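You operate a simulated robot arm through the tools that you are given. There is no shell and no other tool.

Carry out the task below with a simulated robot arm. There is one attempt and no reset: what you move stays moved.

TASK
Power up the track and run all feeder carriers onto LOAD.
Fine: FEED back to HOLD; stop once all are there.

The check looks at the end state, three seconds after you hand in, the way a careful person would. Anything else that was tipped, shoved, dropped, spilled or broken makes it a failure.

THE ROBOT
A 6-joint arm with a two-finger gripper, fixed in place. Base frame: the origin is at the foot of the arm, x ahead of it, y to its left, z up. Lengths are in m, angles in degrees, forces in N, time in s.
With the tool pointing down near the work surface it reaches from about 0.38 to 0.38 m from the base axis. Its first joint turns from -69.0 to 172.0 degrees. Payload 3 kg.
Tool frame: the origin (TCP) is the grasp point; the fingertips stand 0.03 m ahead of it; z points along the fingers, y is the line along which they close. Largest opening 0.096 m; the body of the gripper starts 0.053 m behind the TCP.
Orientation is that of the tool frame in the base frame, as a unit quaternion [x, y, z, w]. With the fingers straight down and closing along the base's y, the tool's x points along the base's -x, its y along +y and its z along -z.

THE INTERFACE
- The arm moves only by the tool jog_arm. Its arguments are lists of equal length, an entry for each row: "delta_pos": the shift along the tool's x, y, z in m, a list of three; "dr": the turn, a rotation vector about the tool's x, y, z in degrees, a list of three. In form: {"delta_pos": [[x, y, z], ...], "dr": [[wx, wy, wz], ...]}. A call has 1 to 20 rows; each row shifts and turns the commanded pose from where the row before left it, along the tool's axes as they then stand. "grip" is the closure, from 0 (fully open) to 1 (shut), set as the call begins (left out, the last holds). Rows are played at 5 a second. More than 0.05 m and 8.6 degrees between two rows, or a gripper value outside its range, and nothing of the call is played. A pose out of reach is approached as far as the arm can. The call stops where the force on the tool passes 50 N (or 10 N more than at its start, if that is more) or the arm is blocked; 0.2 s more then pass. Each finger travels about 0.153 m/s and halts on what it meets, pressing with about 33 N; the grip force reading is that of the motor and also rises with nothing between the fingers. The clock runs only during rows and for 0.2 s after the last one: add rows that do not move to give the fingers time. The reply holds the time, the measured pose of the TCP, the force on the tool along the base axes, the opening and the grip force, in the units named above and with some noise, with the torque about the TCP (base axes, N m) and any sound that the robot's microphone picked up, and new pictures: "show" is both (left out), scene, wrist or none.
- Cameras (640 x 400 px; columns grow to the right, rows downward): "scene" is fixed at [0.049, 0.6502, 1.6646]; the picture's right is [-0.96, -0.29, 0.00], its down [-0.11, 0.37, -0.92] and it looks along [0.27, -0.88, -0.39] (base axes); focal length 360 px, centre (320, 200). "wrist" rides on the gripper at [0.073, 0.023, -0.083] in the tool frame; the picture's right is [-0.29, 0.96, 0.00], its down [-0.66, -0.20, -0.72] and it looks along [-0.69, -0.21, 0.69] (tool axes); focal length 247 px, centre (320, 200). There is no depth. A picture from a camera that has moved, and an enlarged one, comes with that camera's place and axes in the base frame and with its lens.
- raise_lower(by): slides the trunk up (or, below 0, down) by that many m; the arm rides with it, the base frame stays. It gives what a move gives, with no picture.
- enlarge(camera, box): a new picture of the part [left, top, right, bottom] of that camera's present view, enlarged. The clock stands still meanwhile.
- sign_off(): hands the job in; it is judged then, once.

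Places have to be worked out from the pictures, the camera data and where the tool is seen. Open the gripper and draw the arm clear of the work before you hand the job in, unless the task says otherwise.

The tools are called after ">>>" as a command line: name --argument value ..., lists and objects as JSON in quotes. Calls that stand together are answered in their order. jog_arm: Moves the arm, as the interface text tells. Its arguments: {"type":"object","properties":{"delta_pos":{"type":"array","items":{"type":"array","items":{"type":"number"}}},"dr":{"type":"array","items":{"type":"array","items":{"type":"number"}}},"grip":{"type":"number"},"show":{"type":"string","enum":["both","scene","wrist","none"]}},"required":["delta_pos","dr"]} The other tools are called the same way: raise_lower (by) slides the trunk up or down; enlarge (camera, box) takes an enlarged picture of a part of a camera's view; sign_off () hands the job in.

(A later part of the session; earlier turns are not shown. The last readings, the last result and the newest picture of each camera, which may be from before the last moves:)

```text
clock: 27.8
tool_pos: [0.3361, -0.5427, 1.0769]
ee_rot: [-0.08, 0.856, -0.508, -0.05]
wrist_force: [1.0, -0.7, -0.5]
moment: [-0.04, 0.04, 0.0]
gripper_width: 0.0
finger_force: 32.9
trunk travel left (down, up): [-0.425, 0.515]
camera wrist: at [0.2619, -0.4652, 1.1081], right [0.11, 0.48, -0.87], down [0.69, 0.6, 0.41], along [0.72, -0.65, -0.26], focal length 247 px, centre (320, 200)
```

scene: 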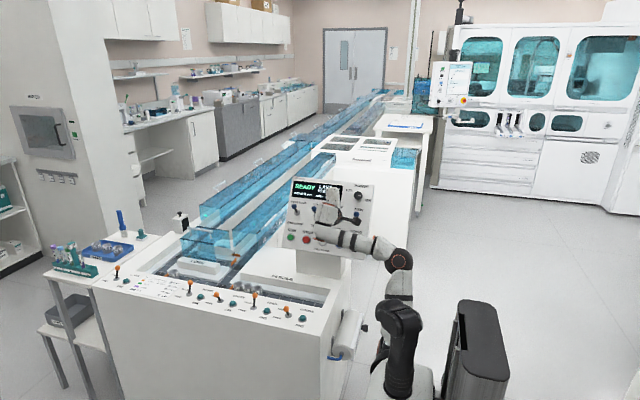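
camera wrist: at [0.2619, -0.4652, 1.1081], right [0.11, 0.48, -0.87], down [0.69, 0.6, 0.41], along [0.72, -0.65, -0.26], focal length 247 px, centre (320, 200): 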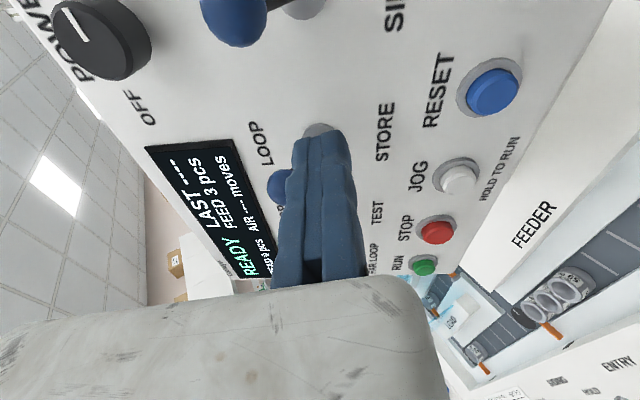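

Contact is released (forces about zero) and the lever is still up. Now a small retreat straight back from the panel.

>>> jog_arm --delta_pos '[[0, 0.004, -0.01], [0, 0.004, -0.01]]' --dr '[[0, 0, 0], [0, 0, 0]]' --show "wrist"

```text
clock: 28.4
tool_pos: [0.332, -0.5232, 1.0748]
ee_rot: [-0.081, 0.856, -0.508, -0.05]
wrist_force: [0.2, 0.5, -0.4]
moment: [-0.02, 0.01, 0.05]
gripper_width: 0.0
finger_force: 32.9
out of reach, approached as far as the arm can: row 2
trunk travel left (down, up): [-0.425, 0.515]
camera wrist: at [0.2568, -0.4469, 1.1063], right [0.11, 0.48, -0.87], down [0.69, 0.59, 0.41], along [0.72, -0.65, -0.27], focal length 247 px, centre (320, 200)
```

wrist: 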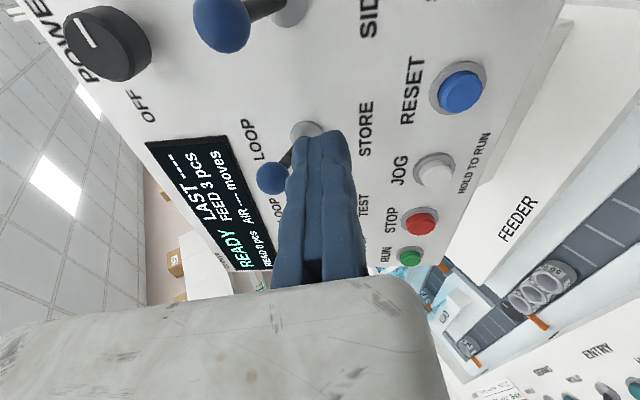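

The fingers are back at about the height of the lever balls. I'll move down the panel into the free band between the levers and the buttons, then shift +x.

>>> jog_arm --delta_pos '[[0, 0.01, 0.004], [0, 0.01, 0.004], [0, 0.01, 0.004], [-0.015, 0, 0], [-0.015, 0, 0]]' --dr '[[0, 0, 0], [0, 0, 0], [0, 0, 0], [0, 0, 0], [0, 0, 0]]' --show "wrist"

```text
clock: 29.6
tool_pos: [0.3586, -0.517, 1.0384]
ee_rot: [-0.081, 0.857, -0.506, -0.051]
wrist_force: [0.3, -0.3, -0.4]
moment: [0.01, -0.03, -0.01]
gripper_width: 0.0
finger_force: 33.2
trunk travel left (down, up): [-0.425, 0.515]
camera wrist: at [0.2827, -0.4403, 1.0696], right [0.11, 0.48, -0.87], down [0.69, 0.6, 0.41], along [0.72, -0.65, -0.27], focal length 247 px, centre (320, 200)
```

wrist: 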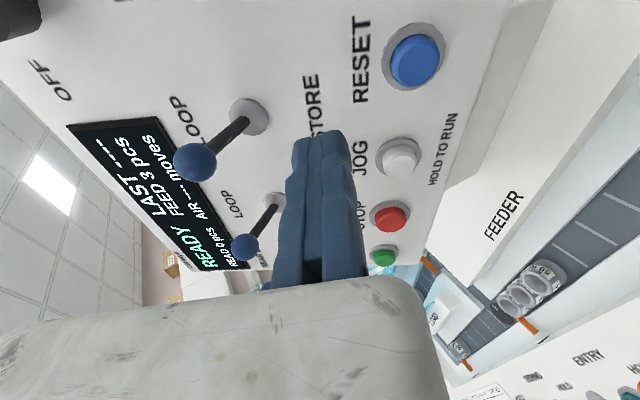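

All levers are intact and I'm within reach again. Continuing +x and backing away from the panel.

>>> jog_arm --delta_pos '[[-0.02, 0.002, -0.004], [-0.02, 0.0044, -0.0079], [-0.02, 0.0044, -0.0079], [-0.02, 0.0044, -0.0079], [-0.02, 0.0044, -0.0079]]' --dr '[[0, 0, 0], [0, 0, 0], [0, 0, 0], [0, 0, 0], [0, 0, 0]]' --show "wrist"

```text
clock: 30.8
tool_pos: [0.4031, -0.5111, 0.9821]
ee_rot: [-0.081, 0.857, -0.507, -0.05]
wrist_force: [0.0, -0.4, 1.2]
moment: [-0.02, 0.01, -0.01]
gripper_width: 0.0001
finger_force: 33.1
out of reach, approached as far as the arm can: row 1, 2, 3, 4, 5
trunk travel left (down, up): [-0.425, 0.515]
camera wrist: at [0.3287, -0.4336, 1.0154], right [0.11, 0.48, -0.87], down [0.69, 0.6, 0.41], along [0.72, -0.65, -0.27], focal length 247 px, centre (320, 200)
```

wrist: 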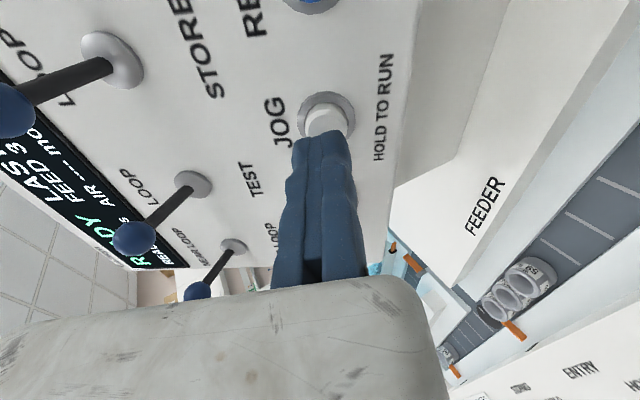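

The arm sagged to z 0.98 near the JOG button without touching anything. I'll test a small straight retreat to see which limit is acting.

>>> jog_arm --delta_pos '[[0, 0, -0.01], [0, 0, -0.01]]' --dr '[[0, 0, 0], [0, 0, 0]]' --show "scene"

```text
clock: 31.4
tool_pos: [0.3937, -0.5021, 0.9873]
ee_rot: [-0.082, 0.857, -0.506, -0.049]
wrist_force: [-0.9, -0.3, 0.3]
moment: [-0.02, -0.02, 0.01]
gripper_width: 0.0
finger_force: 33.4
out of reach, approached as far as the arm can: row 1, 2
trunk travel left (down, up): [-0.425, 0.515]
```

scene: 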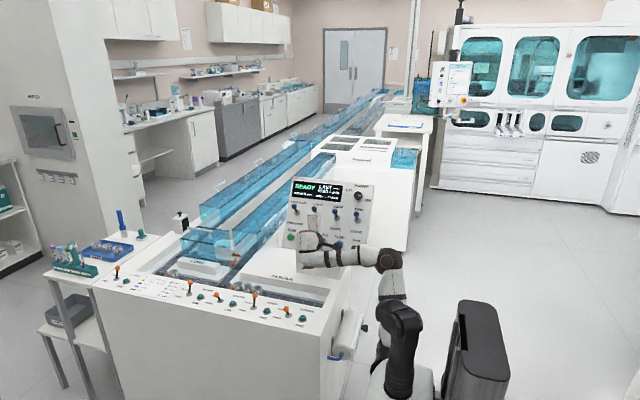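

Moves toward +x and +y are blocked at this wrist orientation, so it looks like a wrist joint limit. I'll yaw the tool toward the arm's own azimuth while holding the tip in place, and see whether it frees up.

>>> jog_arm --delta_pos '[[0, 0, -0.004], [0, 0, -0.004], [0, 0, -0.004]]' --dr '[[0, -7, -3.9], [0, -7, -3.9], [0, -7, -3.9]]' --show "wrist"

```text
clock: 32.2
tool_pos: [0.393, -0.4927, 0.9938]
ee_rot: [-0.259, 0.839, -0.476, 0.055]
wrist_force: [0.3, -0.3, 0.1]
moment: [0.03, 0.0, 0.01]
gripper_width: 0.0001
finger_force: 32.8
trunk travel left (down, up): [-0.425, 0.515]
camera wrist: at [0.2934, -0.4547, 1.0295], right [-0.11, 0.54, -0.84], down [0.4, 0.79, 0.46], along [0.91, -0.28, -0.3], focal length 247 px, centre (320, 200)
```

wrist: 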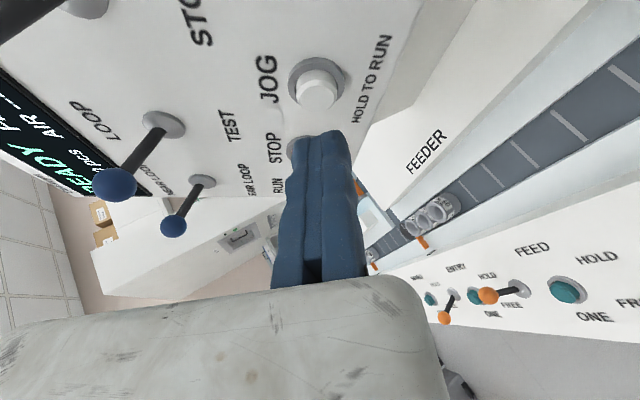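

The yaw cleared the limit. From the two wrist views I place the FEED lever base at about (0.611, -0.310, 0.757) and its ball, in HOLD, at about (0.608, -0.331, 0.806). Next I retreat from the panel and swing the tool's yaw toward the lever, staying at z about 1.02.

>>> jog_arm --delta_pos '[[0, 0, -0.025], [0, 0, -0.025], [-0.0184, 0.0044, -0.012], [-0.0199, 0.0027, -0.0099], [-0.021, 0.001, -0.0076], [-0.0218, -0.0007, -0.005]]' --dr '[[0, 0, 0], [0, 0, 0], [1.23, -6.6, -4.34], [1.23, -6.6, -4.34], [1.23, -6.6, -4.34], [1.23, -6.6, -4.34]]'

```text
clock: 33.6
tool_pos: [0.413, -0.3792, 1.0149]
ee_rot: [-0.481, 0.734, -0.443, 0.186]
wrist_force: [0.9, 0.3, -0.2]
moment: [-0.01, 0.04, 0.03]
gripper_width: 0.0
finger_force: 32.6
out of reach, approached as far as the arm can: row 4, 6
trunk travel left (down, up): [-0.425, 0.515]
camera wrist: at [0.3092, -0.4, 1.0511], right [-0.38, 0.4, -0.84], down [-0.08, 0.89, 0.46], along [0.92, 0.24, -0.3], focal length 247 px, centre (320, 200)
```

scene: 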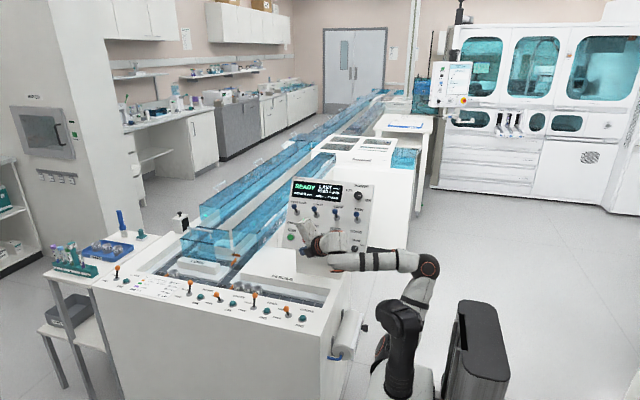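
wrist: 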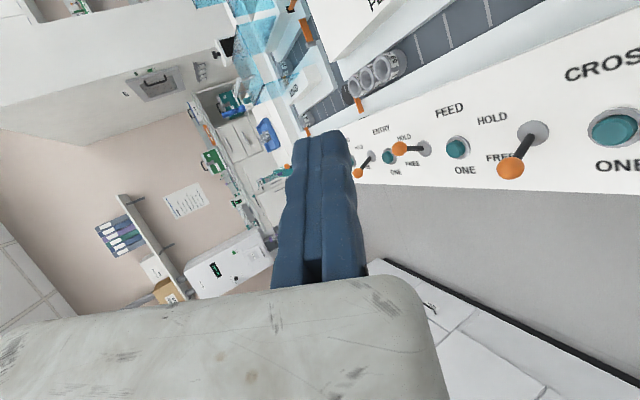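

FEED ball confirmed at (0.608, -0.332, 0.806). I'll pitch the tool further down and move part of the way toward a point above and on the -y side of the ball.

>>> jog_arm --delta_pos '[[0, 0, 0], [0, 0, 0], [-0.0214, -0.0061, 0.0381], [-0.0214, -0.0061, 0.0381], [-0.0214, -0.0061, 0.0381]]' --dr '[[-7.4, -1.4, 0], [-7.4, -1.4, 0], [0, 0, 0], [0, 0, 0], [0, 0, 0]]'

```text
clock: 34.8
tool_pos: [0.4958, -0.4028, 0.9003]
ee_rot: [-0.51, 0.781, -0.332, 0.139]
wrist_force: [-0.5, 0.2, -0.1]
moment: [0.0, -0.02, -0.01]
gripper_width: 0.0001
finger_force: 33.1
out of reach, approached as far as the arm can: row 1, 2, 4, 5
trunk travel left (down, up): [-0.425, 0.515]
camera wrist: at [0.4013, -0.4304, 0.9548], right [-0.54, 0.51, -0.67], down [0.03, 0.81, 0.59], along [0.84, 0.3, -0.46], focal length 247 px, centre (320, 200)
```

scene: 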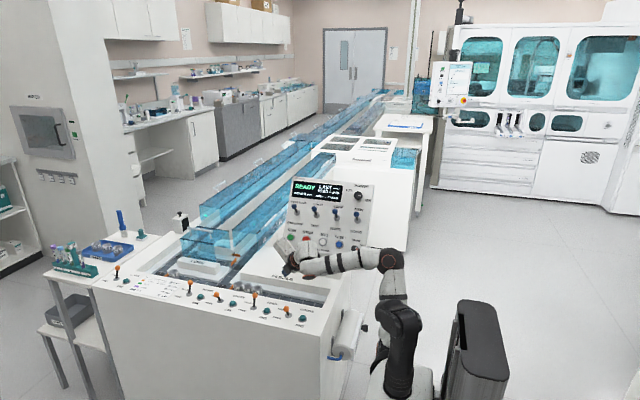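
wrist: 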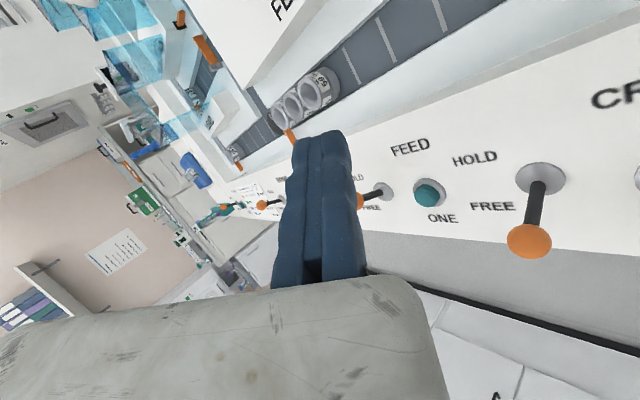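

The arm is limited by a wrist joint again and sagged slightly; it is clear of everything. I'll roll the tool about its axis toward camera-up to see if that relieves the limit.

>>> jog_arm --delta_pos '[[0, 0, 0], [0, 0, 0], [0, 0, 0], [0, 0, 0], [0, 0, 0]]' --dr '[[0, 0, -8], [0, 0, -8], [0, 0, -8], [0, 0, -8], [0, 0, -8]]'

>>> jog_arm --delta_pos '[[0, 0, -0.02]]' --dr '[[0, 0, 0]]' --show "none"

```text
clock: 36.0
tool_pos: [0.4923, -0.4019, 0.9025]
ee_rot: [0.747, -0.558, 0.36, -0.016]
wrist_force: [-1.4, 0.7, 0.0]
moment: [0.01, 0.02, 0.02]
gripper_width: 0.0002
finger_force: 32.7
trunk travel left (down, up): [-0.425, 0.515]
camera wrist: at [0.4375, -0.4413, 0.9906], right [-0.82, -0.11, -0.56], down [-0.31, 0.91, 0.28], along [0.48, 0.4, -0.78], focal length 247 px, centre (320, 200)
```

scene: 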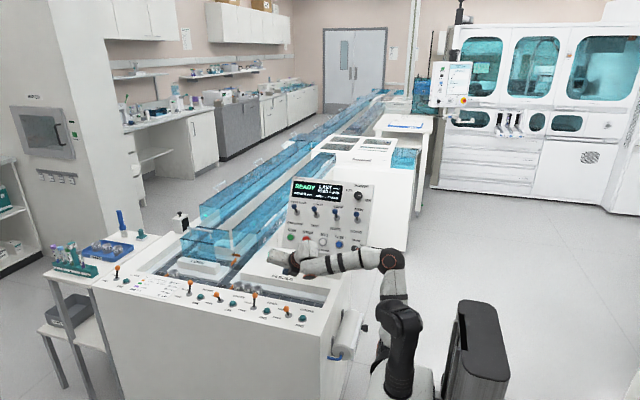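
wrist: 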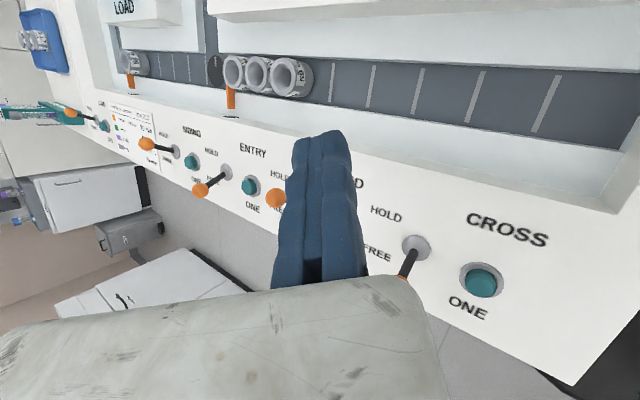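

```text
clock: 36.4
tool_pos: [0.4788, -0.3978, 0.9148]
ee_rot: [0.746, -0.56, 0.36, -0.017]
wrist_force: [0.3, 0.6, 0.0]
moment: [0.01, 0.01, -0.01]
gripper_width: 0.0001
finger_force: 33.0
out of reach, approached as far as the arm can: row 1
trunk travel left (down, up): [-0.425, 0.515]
```

Roll isn't the cause; everything flagged so far is "too high or too far" relative to the trunk, so I probably lowered it too much. I'll raise the trunk by 0.12 with free space above, then test.

>>> raise_lower --by 0.12

>>> jog_arm --delta_pos '[[0, 0, 0.02], [0, 0, 0.02]]' --dr '[[0, 0, 0], [0, 0, 0]]' --show "scene"

```text
clock: 37.9
tool_pos: [0.48, -0.3975, 1.0341]
ee_rot: [0.747, -0.559, 0.36, -0.018]
wrist_force: [0.4, -0.8, 0.4]
moment: [0.01, -0.02, 0.02]
gripper_width: 0.0001
finger_force: 33.5
trunk travel left (down, up): [-0.545, 0.395]
```

```text
clock: 38.5
tool_pos: [0.5016, -0.4126, 1.0045]
ee_rot: [0.746, -0.56, 0.36, -0.017]
wrist_force: [0.0, -0.3, 0.8]
moment: [0.0, 0.0, 0.01]
gripper_width: 0.0002
finger_force: 32.4
trunk travel left (down, up): [-0.545, 0.395]
```

scene: 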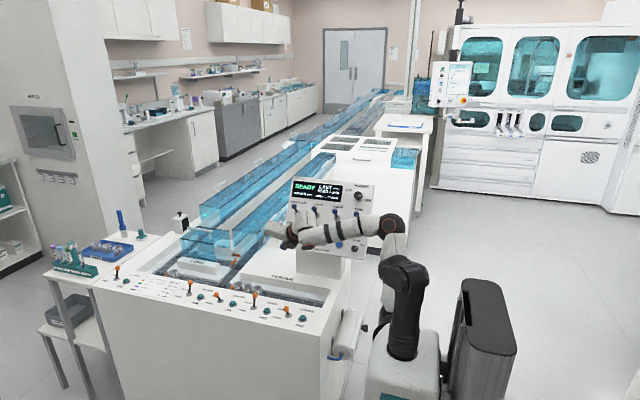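

No limit flagged now. I'll continue to the point above and on the -y side of the FEED lever ball, with the tip at about (0.605, -0.375, 0.86).

>>> jog_arm --delta_pos '[[-0.0238, -0.0092, 0.0299], [-0.0238, -0.0092, 0.0299], [-0.0238, -0.0092, 0.0299], [-0.0238, -0.0092, 0.0299]]' --dr '[[0, 0, 0], [0, 0, 0], [0, 0, 0], [0, 0, 0]]'

```text
clock: 39.5
tool_pos: [0.5609, -0.3802, 0.8706]
ee_rot: [0.747, -0.559, 0.36, -0.018]
wrist_force: [-0.2, 0.0, 1.0]
moment: [0.0, 0.01, -0.03]
gripper_width: 0.0
finger_force: 32.5
out of reach, approached as far as the arm can: row 2, 3, 4
trunk travel left (down, up): [-0.545, 0.395]
camera wrist: at [0.5055, -0.4193, 0.9591], right [-0.82, -0.11, -0.56], down [-0.31, 0.91, 0.28], along [0.48, 0.41, -0.78], focal length 247 px, centre (320, 200)
```

scene: 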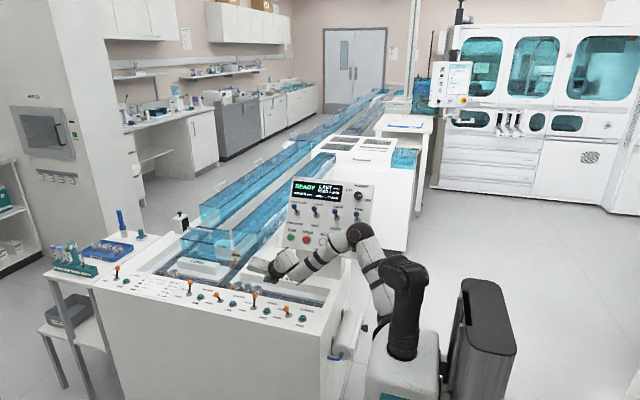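
wrist: 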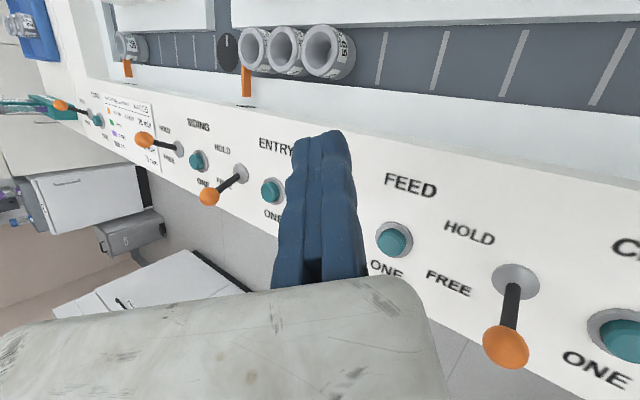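

The outer reach runs out at this steep pitch, so I'll make the tool shallower (about 30° down), which extends the reach, and then move above the -y side of the FEED ball.

>>> jog_arm --delta_pos '[[0, 0, 0], [0, 0, 0], [0, 0, 0], [-0.0087, -0.019, 0.015], [-0.0087, -0.019, 0.015]]' --dr '[[3.82, 4.63, 0], [3.82, 4.63, 0], [3.82, 4.63, 0], [0, 0, 0], [0, 0, 0]]'

```text
clock: 40.7
tool_pos: [0.5981, -0.3731, 0.8654]
ee_rot: [0.692, -0.518, 0.502, -0.025]
wrist_force: [0.3, -0.4, -0.6]
moment: [0.03, 0.0, 0.02]
gripper_width: 0.0
finger_force: 33.1
out of reach, approached as far as the arm can: row 5
trunk travel left (down, up): [-0.545, 0.395]
camera wrist: at [0.5211, -0.3983, 0.9418], right [-0.65, -0.22, -0.73], down [-0.35, 0.94, 0.03], along [0.67, 0.28, -0.69], focal length 247 px, centre (320, 200)
```

scene: 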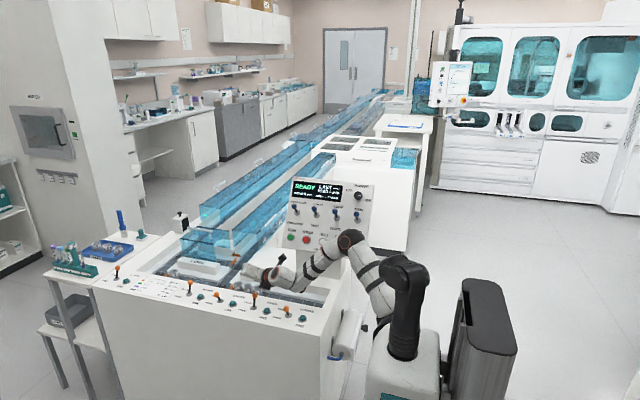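
wrist: 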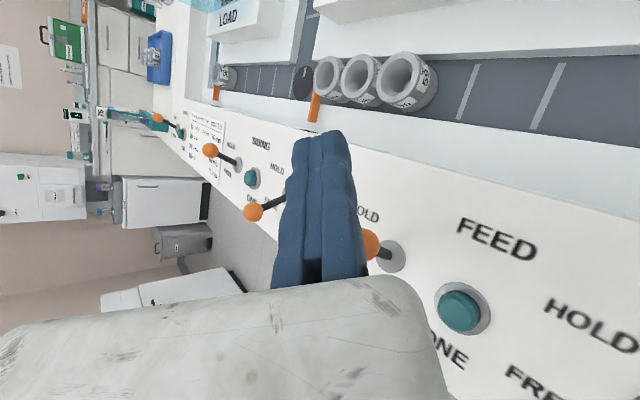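

The tip is alongside the -y side of the FEED ball (ball at about (0.602, -0.332, 0.806)), with about 2 cm of lateral gap. I'll lower straight down 6 cm.

>>> jog_arm --delta_pos '[[-0.0201, 0.0166, 0.0149], [-0.0201, 0.0166, 0.0149]]' --dr '[[0, 0, 0], [0, 0, 0]]'

```text
clock: 41.3
tool_pos: [0.5984, -0.3746, 0.8061]
ee_rot: [0.692, -0.519, 0.501, -0.025]
wrist_force: [0.1, 0.2, 0.4]
moment: [-0.01, 0.01, 0.0]
gripper_width: 0.0001
finger_force: 32.9
trunk travel left (down, up): [-0.545, 0.395]
camera wrist: at [0.5212, -0.399, 0.8817], right [-0.65, -0.22, -0.73], down [-0.35, 0.94, 0.03], along [0.67, 0.28, -0.69], focal length 247 px, centre (320, 200)
```

scene: 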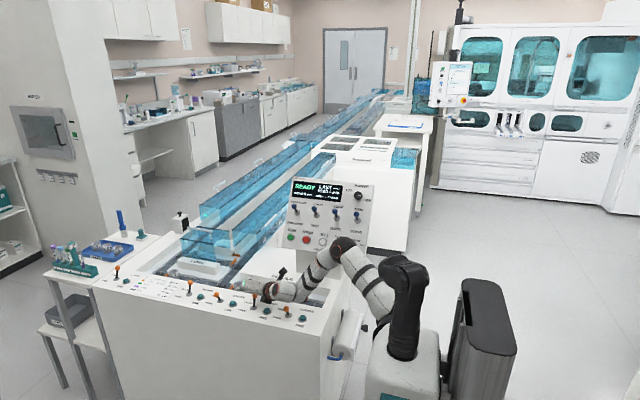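
wrist: 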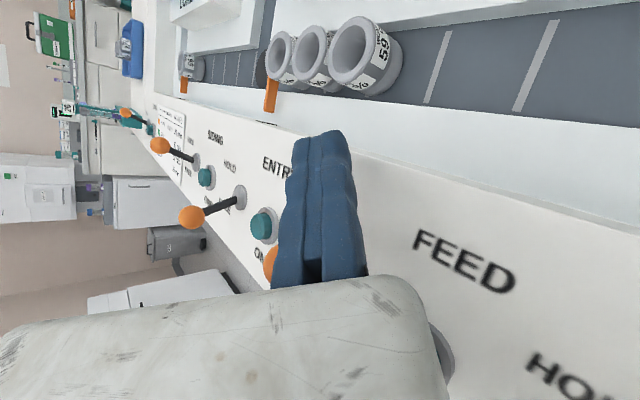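

The fingers are at ball height on the -y side with no contact. Next I drag +y to flip FEED from HOLD to FREE.

>>> jog_arm --delta_pos '[[-0.0096, -0.006, -0.0063], [-0.0096, -0.006, -0.0063], [-0.0096, -0.006, -0.0063], [-0.0096, -0.006, -0.0063], [-0.0096, -0.006, -0.0063]]' --dr '[[0, 0, 0], [0, 0, 0], [0, 0, 0], [0, 0, 0], [0, 0, 0]]'

```text
clock: 42.5
tool_pos: [0.5663, -0.343, 0.8101]
ee_rot: [0.692, -0.519, 0.502, -0.024]
wrist_force: [0.1, 0.7, 1.1]
moment: [0.01, 0.02, -0.02]
gripper_width: 0.0
finger_force: 33.2
out of reach, approached as far as the arm can: row 1, 2, 3, 4, 5
trunk travel left (down, up): [-0.545, 0.395]
camera wrist: at [0.4888, -0.3666, 0.8865], right [-0.65, -0.22, -0.73], down [-0.35, 0.94, 0.03], along [0.67, 0.27, -0.69], focal length 247 px, centre (320, 200)
```

scene: 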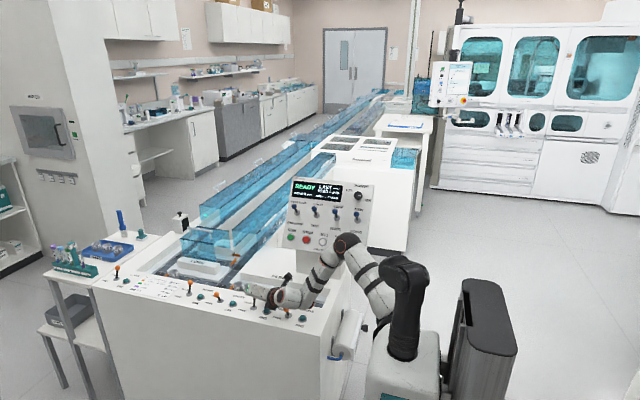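
wrist: 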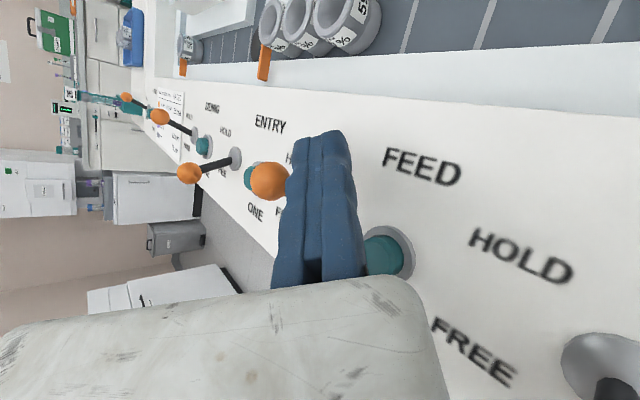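

The sideways drag got redirected by a kinematic limit, so the ball is still in HOLD just ahead of the fingertip. I'll yaw the tool slightly toward +x, which freed the arm earlier, and check whether it becomes controllable.

>>> jog_arm --delta_pos '[[0, 0, 0], [0, 0, 0]]' --dr '[[3.35, -2.77, -2.48], [3.35, -2.77, -2.48]]' --show "none"

```text
clock: 43.1
tool_pos: [0.5677, -0.3433, 0.8095]
ee_rot: [0.735, -0.456, 0.497, -0.068]
wrist_force: [-0.6, -0.3, -0.4]
moment: [0.01, 0.04, -0.02]
gripper_width: 0.0
finger_force: 32.9
trunk travel left (down, up): [-0.545, 0.395]
```

That worked without a limit. I'll re-position beside the ball: first -y, then +x so the fingers extend past the ball.

>>> jog_arm --delta_pos '[[0.0103, 0.0128, 0.0086], [0.0015, -0.00995, 0.0131], [0.0015, -0.00995, 0.0131]]' --dr '[[0, 0, 0], [0, 0, 0], [0, 0, 0]]' --show "wrist"

```text
clock: 43.9
tool_pos: [0.5996, -0.3608, 0.8053]
ee_rot: [0.735, -0.456, 0.498, -0.068]
wrist_force: [-0.3, -0.6, -0.4]
moment: [-0.01, -0.04, 0.0]
gripper_width: 0.0003
finger_force: 32.6
trunk travel left (down, up): [-0.545, 0.395]
camera wrist: at [0.5272, -0.3984, 0.8813], right [-0.6, -0.33, -0.73], down [-0.51, 0.86, 0.03], along [0.61, 0.39, -0.69], focal length 247 px, centre (320, 200)
```

wrist: 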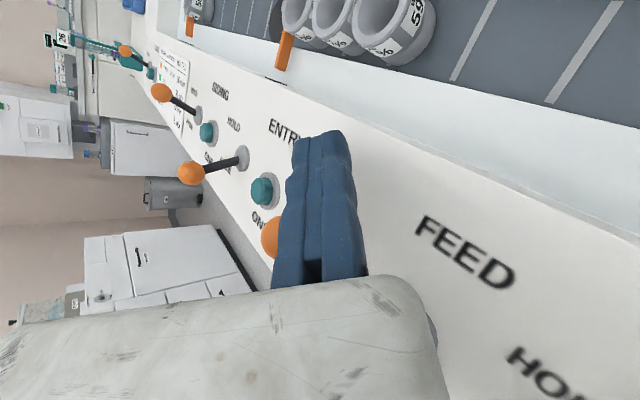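

The fingers now extend past the ball on its -y side. I'll drag +y while yawing gently to stay away from the limit.

>>> jog_arm --delta_pos '[[-0.0089, -0.0069, -0.0042], [-0.0089, -0.007, -0.004], [-0.0088, -0.0073, -0.0037], [-0.0087, -0.0076, -0.0032], [-0.0087, -0.0078, -0.003]]' --dr '[[2.0, -1.66, -1.49], [2.0, -1.66, -1.49], [2.0, -1.66, -1.49], [2.0, -1.66, -1.49], [2.0, -1.66, -1.49]]'

```text
clock: 45.1
tool_pos: [0.5983, -0.32, 0.806]
ee_rot: [0.775, -0.379, 0.489, -0.131]
wrist_force: [-22.6, -57.7, -10.9]
moment: [-0.09, -0.08, 0.49]
gripper_width: 0.0002
finger_force: 32.4
trunk travel left (down, up): [-0.545, 0.395]
stopped in row 5: the force on the tool passed its limit at 58 N (the readings are from after the stop); the commanded pose is now the measured one
camera wrist: at [0.5344, -0.3739, 0.8794], right [-0.51, -0.44, -0.74], down [-0.68, 0.73, 0.03], along [0.53, 0.52, -0.67], focal length 247 px, centre (320, 200)
```

scene: 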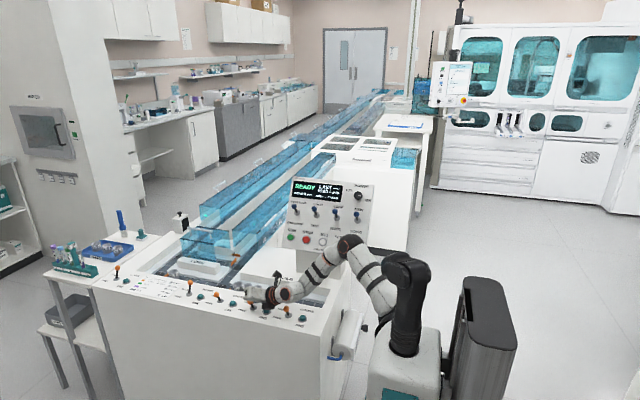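
wrist: 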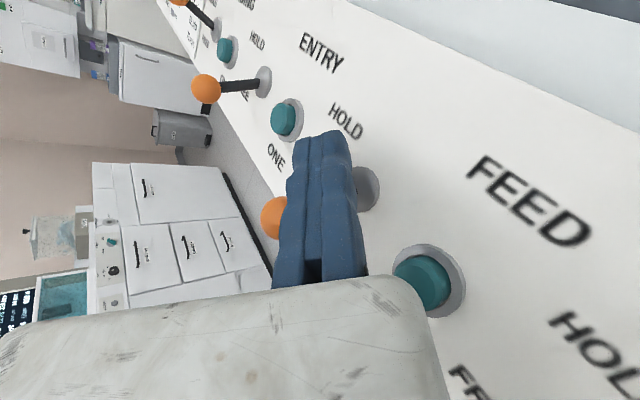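

The ball now sits at y about -0.285, leaning toward FREE against its stop, so FEED is FREE. I'll ease off in -y and lift straight up, then check.

>>> jog_arm --delta_pos '[[0.0107, 0.0102, 0.0025], [0.0198, -0.0172, -0.0147], [0.0198, -0.0172, -0.0147]]' --dr '[[0, 0, 0], [0, 0, 0], [0, 0, 0]]'

```text
clock: 45.7
tool_pos: [0.5975, -0.3216, 0.8063]
ee_rot: [0.791, -0.372, 0.468, -0.129]
wrist_force: [-4.6, -27.0, -22.2]
moment: [-0.3, -0.06, 0.1]
gripper_width: 0.0
finger_force: 33.1
trunk travel left (down, up): [-0.545, 0.395]
stopped in row 2: the force on the tool passed its limit at 82 N (the readings are from after the stop); the commanded pose is now the measured one
camera wrist: at [0.5391, -0.3765, 0.8839], right [-0.53, -0.45, -0.72], down [-0.7, 0.71, 0.07], along [0.48, 0.54, -0.69], focal length 247 px, centre (320, 200)
```

scene: 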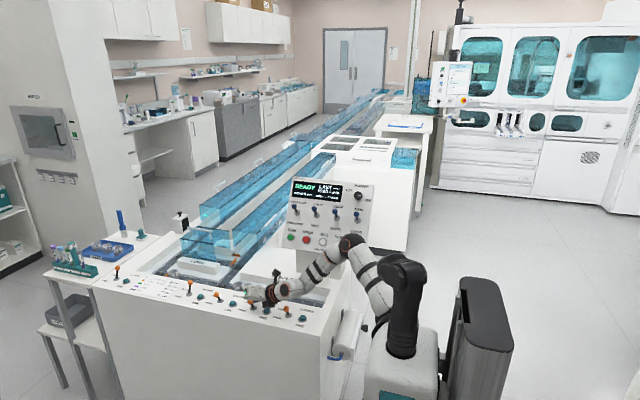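
wrist: 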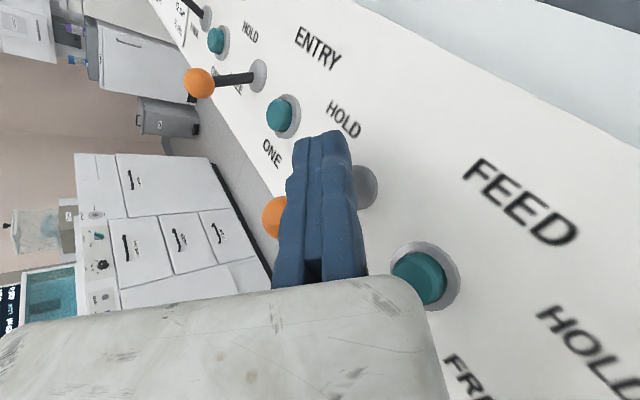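

The lift was blocked because the fingers are still touching the underside of the ball. I'll move purely -y, 2.5 cm, without lifting.

>>> jog_arm --delta_pos '[[0.0057, 0.0054, 0.0013], [0.0057, 0.0054, 0.0013], [0.0057, 0.0054, 0.0013], [0, 0, 0]]' --dr '[[0, 0, 0], [0, 0, 0], [0, 0, 0], [0, 0, 0]]'

```text
clock: 46.7
tool_pos: [0.5971, -0.34, 0.8141]
ee_rot: [0.79, -0.368, 0.474, -0.127]
wrist_force: [0.7, 0.2, -0.3]
moment: [0.03, 0.02, 0.03]
gripper_width: 0.0
finger_force: 33.0
trunk travel left (down, up): [-0.545, 0.395]
camera wrist: at [0.537, -0.394, 0.8913], right [-0.52, -0.46, -0.72], down [-0.7, 0.71, 0.05], along [0.49, 0.53, -0.69], focal length 247 px, centre (320, 200)
```

scene: 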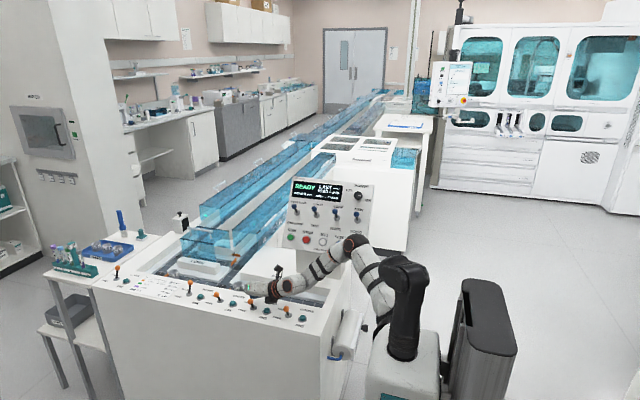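
wrist: 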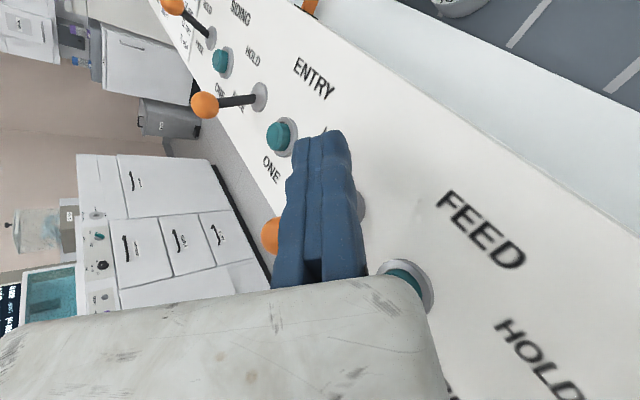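

Contact is released and the FEED ball stays at FREE. Lifting up now and viewing the result.

>>> jog_arm --delta_pos '[[0.0165, -0.0143, -0.0122], [0.0165, -0.0143, -0.0122], [0.0165, -0.0143, -0.0122], [0.0165, -0.0143, -0.0122]]' --dr '[[0, 0, 0], [0, 0, 0], [0, 0, 0], [0, 0, 0]]'

>>> enlarge --camera "scene" --box '[170, 245, 330, 345]'

>>> enlarge --camera "scene" --box '[285, 170, 385, 260]'

```text
clock: 47.7
tool_pos: [0.5992, -0.3379, 0.9143]
ee_rot: [0.79, -0.367, 0.473, -0.127]
wrist_force: [-0.3, 0.3, -0.3]
moment: [-0.02, -0.03, 0.0]
gripper_width: 0.0002
finger_force: 33.2
trunk travel left (down, up): [-0.545, 0.395]
camera wrist: at [0.5405, -0.3939, 0.9923], right [-0.52, -0.46, -0.72], down [-0.7, 0.71, 0.06], along [0.48, 0.53, -0.69], focal length 247 px, centre (320, 200)
```

scene: 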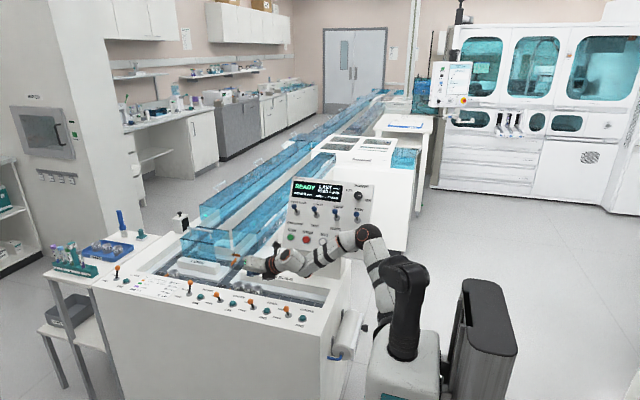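
wrist: 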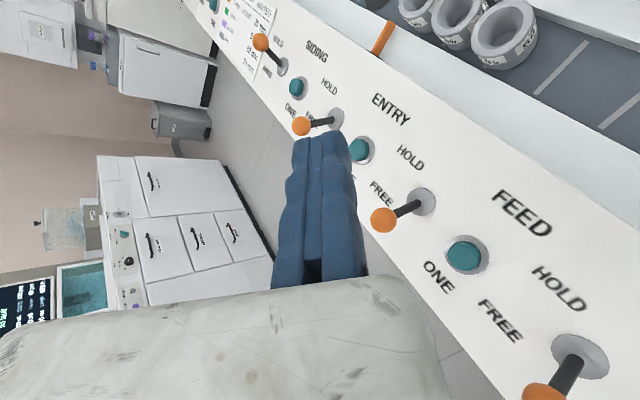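

```text
4.00 times, centred on (250, 295) of scene
camera zoom: at [0.049, 0.6502, 1.6646], right [-0.96, -0.29, 0.0], down [-0.11, 0.37, -0.92], along [0.27, -0.88, -0.39], focal length 1439 px, centre (600, -180)
```

zoom: 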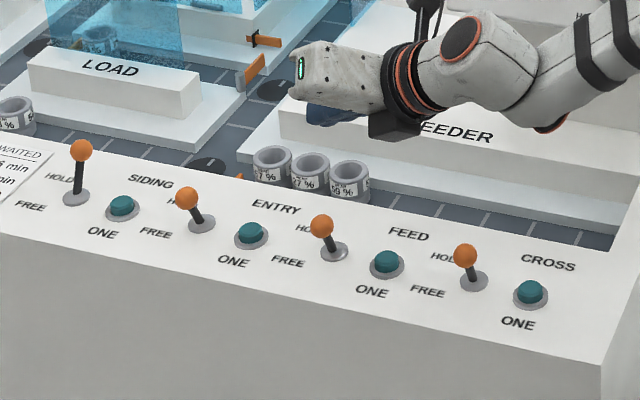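

```text
4.44 times, centred on (335, 215) of scene
camera zoom: at [0.049, 0.6502, 1.6646], right [-0.96, -0.29, 0.0], down [-0.11, 0.37, -0.92], along [0.27, -0.88, -0.39], focal length 1599 px, centre (253, 133)
```

zoom: 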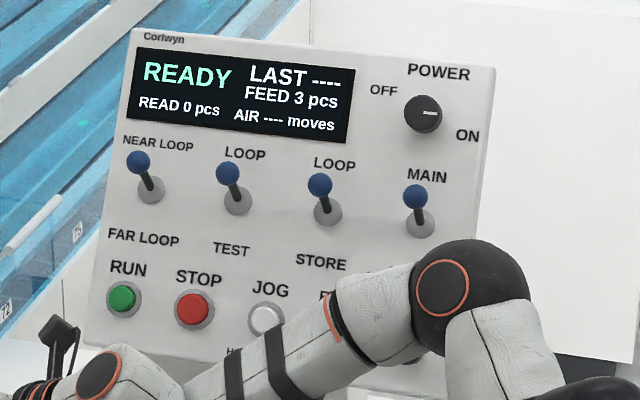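

FEED is FREE and its gate has retracted; all panel switches are unchanged and the display reads READY. To reach RUN I'll raise the trunk 0.1 to put the shoulder level with it, then swing the tool toward the panel.

>>> raise_lower --by 0.1

```text
clock: 49.0
tool_pos: [0.5998, -0.3391, 1.0149]
ee_rot: [0.79, -0.369, 0.473, -0.127]
wrist_force: [-0.2, -0.4, -0.2]
moment: [-0.02, 0.01, -0.03]
gripper_width: 0.0
finger_force: 33.2
trunk travel left (down, up): [-0.645, 0.295]
```

The trunk is raised. Now I swing the tool yaw toward the RUN button direction while pulling the TCP back to about (0.52, -0.42, 1.015), still well off the panel.

>>> jog_arm --delta_pos '[[0.0085, 0.0232, -0.0138], [0.0111, 0.0236, -0.0109], [0.0136, 0.0235, -0.0078], [0.0158, 0.0231, -0.0046]]' --dr '[[-5.23, 4.4, 4.16], [-5.23, 4.4, 4.16], [-5.23, 4.4, 4.16], [-5.23, 4.4, 4.16]]'

```text
clock: 50.0
tool_pos: [0.5202, -0.4208, 1.0147]
ee_rot: [0.658, -0.572, 0.49, 0.008]
wrist_force: [0.1, -0.4, 0.2]
moment: [0.01, 0.0, 0.01]
gripper_width: 0.0
finger_force: 32.4
trunk travel left (down, up): [-0.645, 0.295]
camera wrist: at [0.4406, -0.435, 1.0917], right [-0.69, -0.11, -0.72], down [-0.21, 0.98, 0.06], along [0.69, 0.19, -0.69], focal length 247 px, centre (320, 200)
```

scene: 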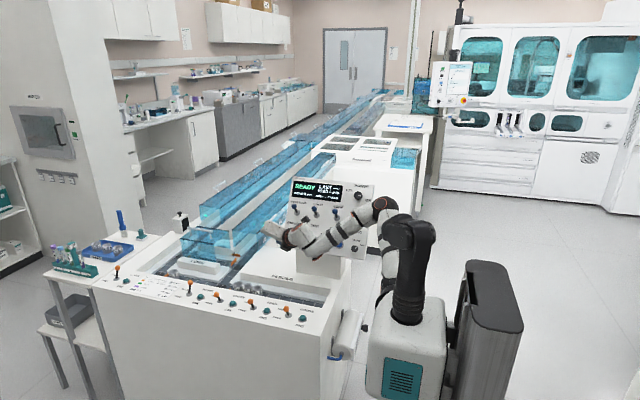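
wrist: 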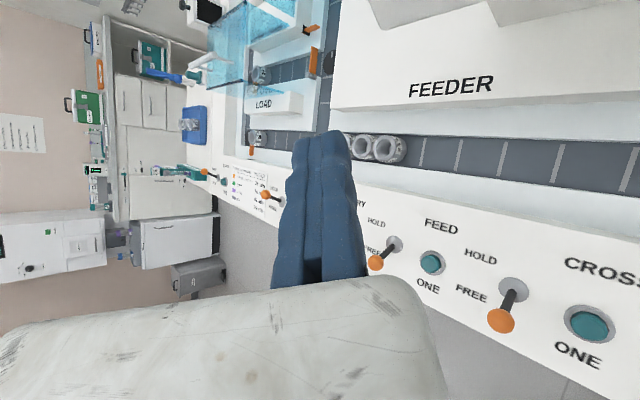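

Good. I'll make the tool almost level for reach (pitch about 7°) and yaw a bit more toward RUN.

>>> jog_arm --delta_pos '[[0, 0, 0], [0, 0, 0], [0, 0, 0], [0, 0, 0]]' --dr '[[-3.9, 3.3, 3.1], [5.15, 6.12, 0], [5.15, 6.12, 0], [5.15, 6.12, 0]]'

```text
clock: 51.0
tool_pos: [0.5208, -0.4196, 1.0129]
ee_rot: [0.54, -0.521, 0.66, 0.045]
wrist_force: [0.5, -0.3, -0.6]
moment: [0.01, -0.02, -0.02]
gripper_width: 0.0
finger_force: 33.1
trunk travel left (down, up): [-0.645, 0.295]
camera wrist: at [0.4215, -0.4059, 1.0645], right [-0.47, -0.29, -0.83], down [-0.08, 0.96, -0.28], along [0.88, -0.06, -0.48], focal length 247 px, centre (320, 200)
```

scene: 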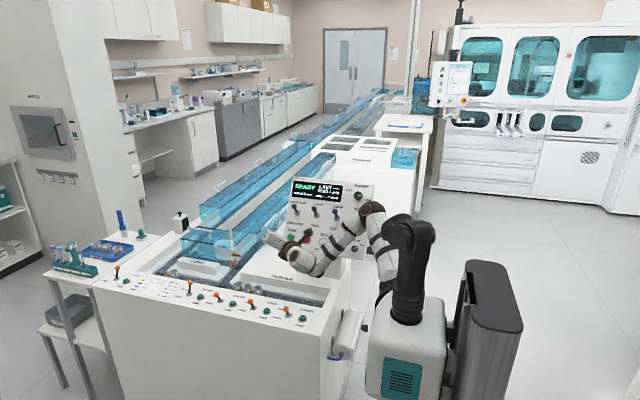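
wrist: 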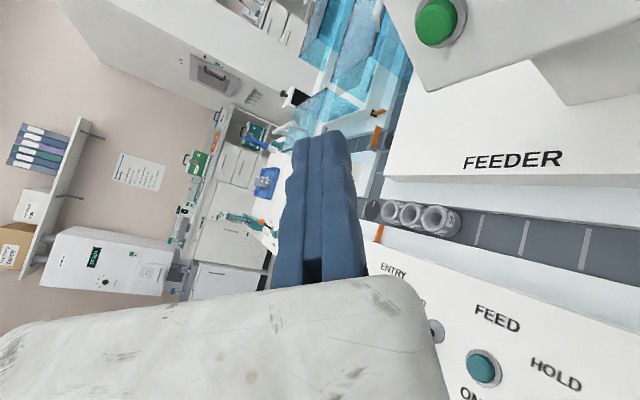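

The RUN button is visible and confirmed at (0.539, -0.552, 0.954). To keep the gripper body away from STOP I'll roll the tool -88°, which puts its narrow side toward the panel and the camera on the far side.

>>> jog_arm --delta_pos '[[0, 0, 0], [0, 0, 0], [0, 0, 0], [0, 0, 0], [0, 0, 0], [0, 0, 0], [0, 0, 0], [0, 0, 0], [0, 0, 0], [0, 0, 0], [0, 0, 0]]' --dr '[[0, 0, -8], [0, 0, -8], [0, 0, -8], [0, 0, -8], [0, 0, -8], [0, 0, -8], [0, 0, -8], [0, 0, -8], [0, 0, -8], [0, 0, -8], [0, 0, -8]]'

```text
clock: 53.4
tool_pos: [0.5202, -0.4197, 1.0134]
ee_rot: [0.751, 0.001, 0.442, 0.491]
wrist_force: [0.1, -0.5, -1.0]
moment: [-0.03, 0.01, 0.0]
gripper_width: 0.0
finger_force: 33.1
trunk travel left (down, up): [-0.645, 0.295]
camera wrist: at [0.5004, -0.3383, 1.0887], right [-0.59, -0.62, 0.51], down [-0.8, 0.35, -0.5], along [0.13, -0.7, -0.7], focal length 247 px, centre (320, 200)
```

scene: 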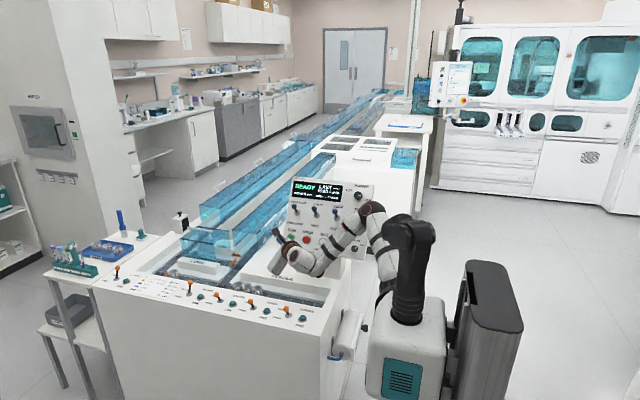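
wrist: 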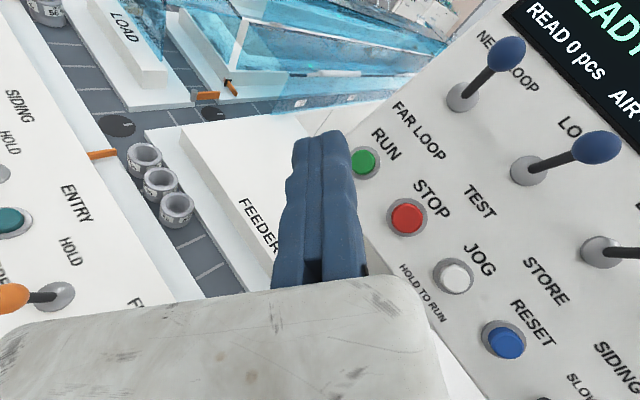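

The view is excellent: RUN, STOP, the lanes and the carriers are all visible. Moving to about 4 cm off RUN.

>>> jog_arm --delta_pos '[[-0.0192, 0.0038, 0.0201], [-0.0192, 0.0038, 0.0201], [-0.0192, 0.0038, 0.0201]]' --dr '[[0, 0, 0], [0, 0, 0], [0, 0, 0]]' --show "wrist"

```text
clock: 54.2
tool_pos: [0.5197, -0.4953, 0.9762]
ee_rot: [0.751, 0.001, 0.442, 0.49]
wrist_force: [-0.7, 0.1, 0.3]
moment: [0.0, 0.0, 0.02]
gripper_width: 0.0002
finger_force: 32.9
trunk travel left (down, up): [-0.645, 0.295]
camera wrist: at [0.5001, -0.4144, 1.0507], right [-0.59, -0.62, 0.51], down [-0.79, 0.35, -0.5], along [0.13, -0.7, -0.7], focal length 247 px, centre (320, 200)
```

wrist: 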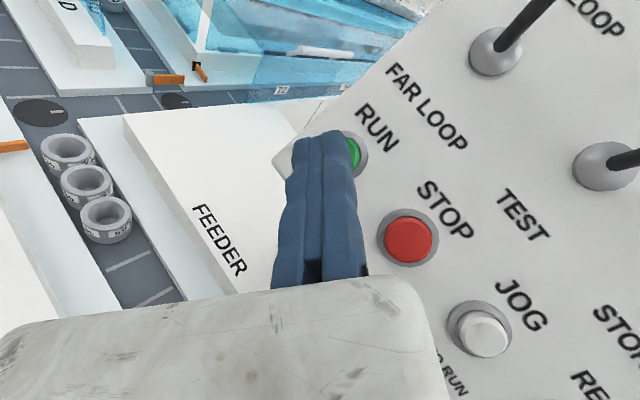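

I'm at the standoff with no limits hit. Advancing 2.8 cm along the panel normal toward RUN, then a check before contact.

>>> jog_arm --delta_pos '[[-0.007, 0.001, 0.0071], [-0.007, 0.001, 0.0071], [-0.0056, 0.0008, 0.0057]]' --dr '[[0, 0, 0], [0, 0, 0], [0, 0, 0]]' --show "wrist"

```text
clock: 55.0
tool_pos: [0.5207, -0.5178, 0.9651]
ee_rot: [0.75, 0.001, 0.444, 0.49]
wrist_force: [-0.7, 5.1, 1.5]
moment: [0.01, 0.05, 0.0]
gripper_width: 0.0061
finger_force: 33.3
trunk travel left (down, up): [-0.645, 0.295]
heard: click
camera wrist: at [0.5007, -0.4362, 1.0391], right [-0.59, -0.62, 0.51], down [-0.79, 0.35, -0.5], along [0.13, -0.7, -0.7], focal length 247 px, centre (320, 200)
```

wrist: 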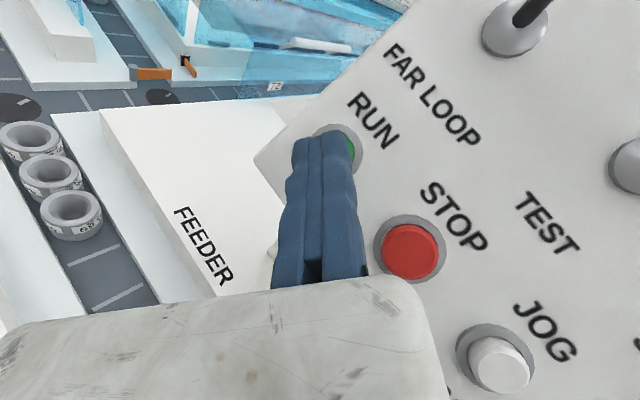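

I heard a click with 5 N at the tip, so RUN appears pressed. Backing off 2 cm and looking at what moves.

>>> jog_arm --delta_pos '[[0.007, -0.001, -0.0071], [0.007, -0.001, -0.0071]]' --dr '[[0, 0, 0], [0, 0, 0]]'

>>> enlarge --camera "scene" --box '[150, 210, 280, 310]'

>>> enlarge --camera "scene" --box '[285, 170, 385, 260]'

```text
clock: 55.6
tool_pos: [0.5206, -0.5015, 0.9732]
ee_rot: [0.751, 0.001, 0.443, 0.49]
wrist_force: [-0.2, 0.1, 0.2]
moment: [0.02, 0.04, -0.01]
gripper_width: 0.0002
finger_force: 33.3
trunk travel left (down, up): [-0.645, 0.295]
camera wrist: at [0.5004, -0.4203, 1.0478], right [-0.59, -0.62, 0.51], down [-0.79, 0.35, -0.5], along [0.13, -0.7, -0.7], focal length 247 px, centre (320, 200)
```

scene: 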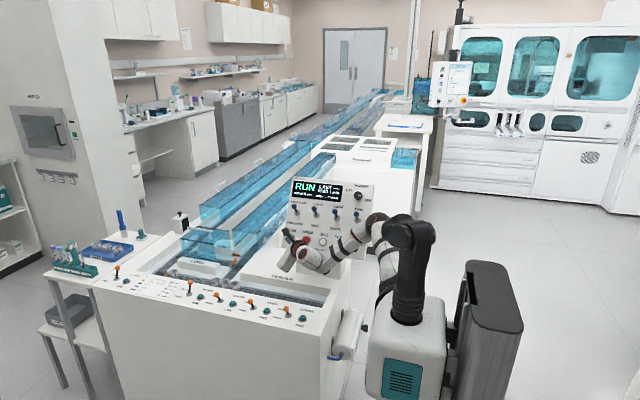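
wrist: 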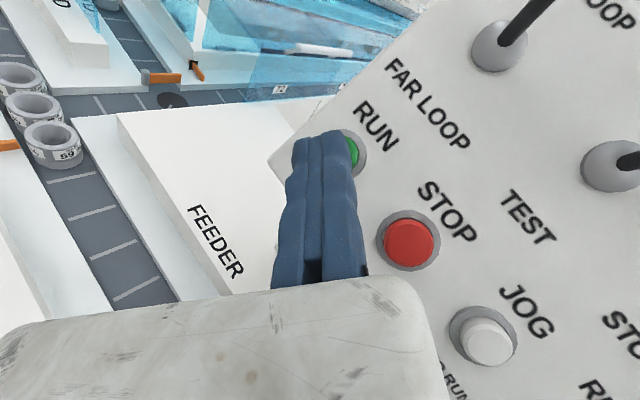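

```text
4.00 times, centred on (215, 260) of scene
camera zoom: at [0.049, 0.6502, 1.6646], right [-0.96, -0.29, 0.0], down [-0.11, 0.37, -0.92], along [0.27, -0.88, -0.39], focal length 1439 px, centre (740, -40)
```

zoom: 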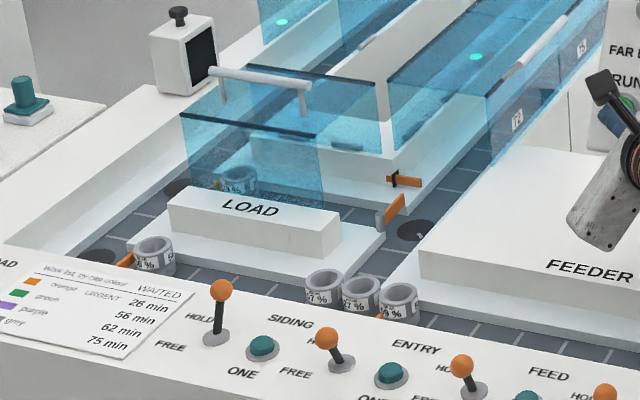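

```text
4.44 times, centred on (335, 215) of scene
camera zoom: at [0.049, 0.6502, 1.6646], right [-0.96, -0.29, 0.0], down [-0.11, 0.37, -0.92], along [0.27, -0.88, -0.39], focal length 1599 px, centre (253, 133)
```

zoom: 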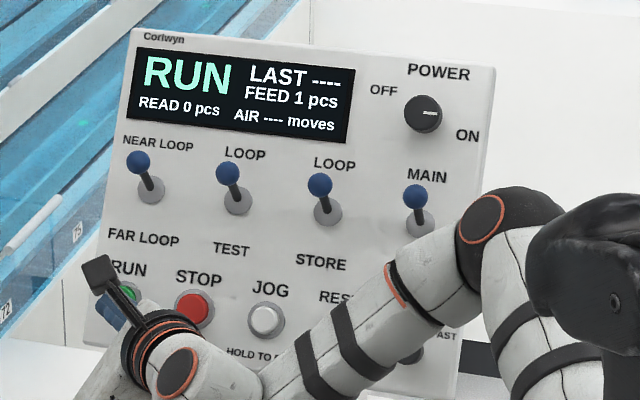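

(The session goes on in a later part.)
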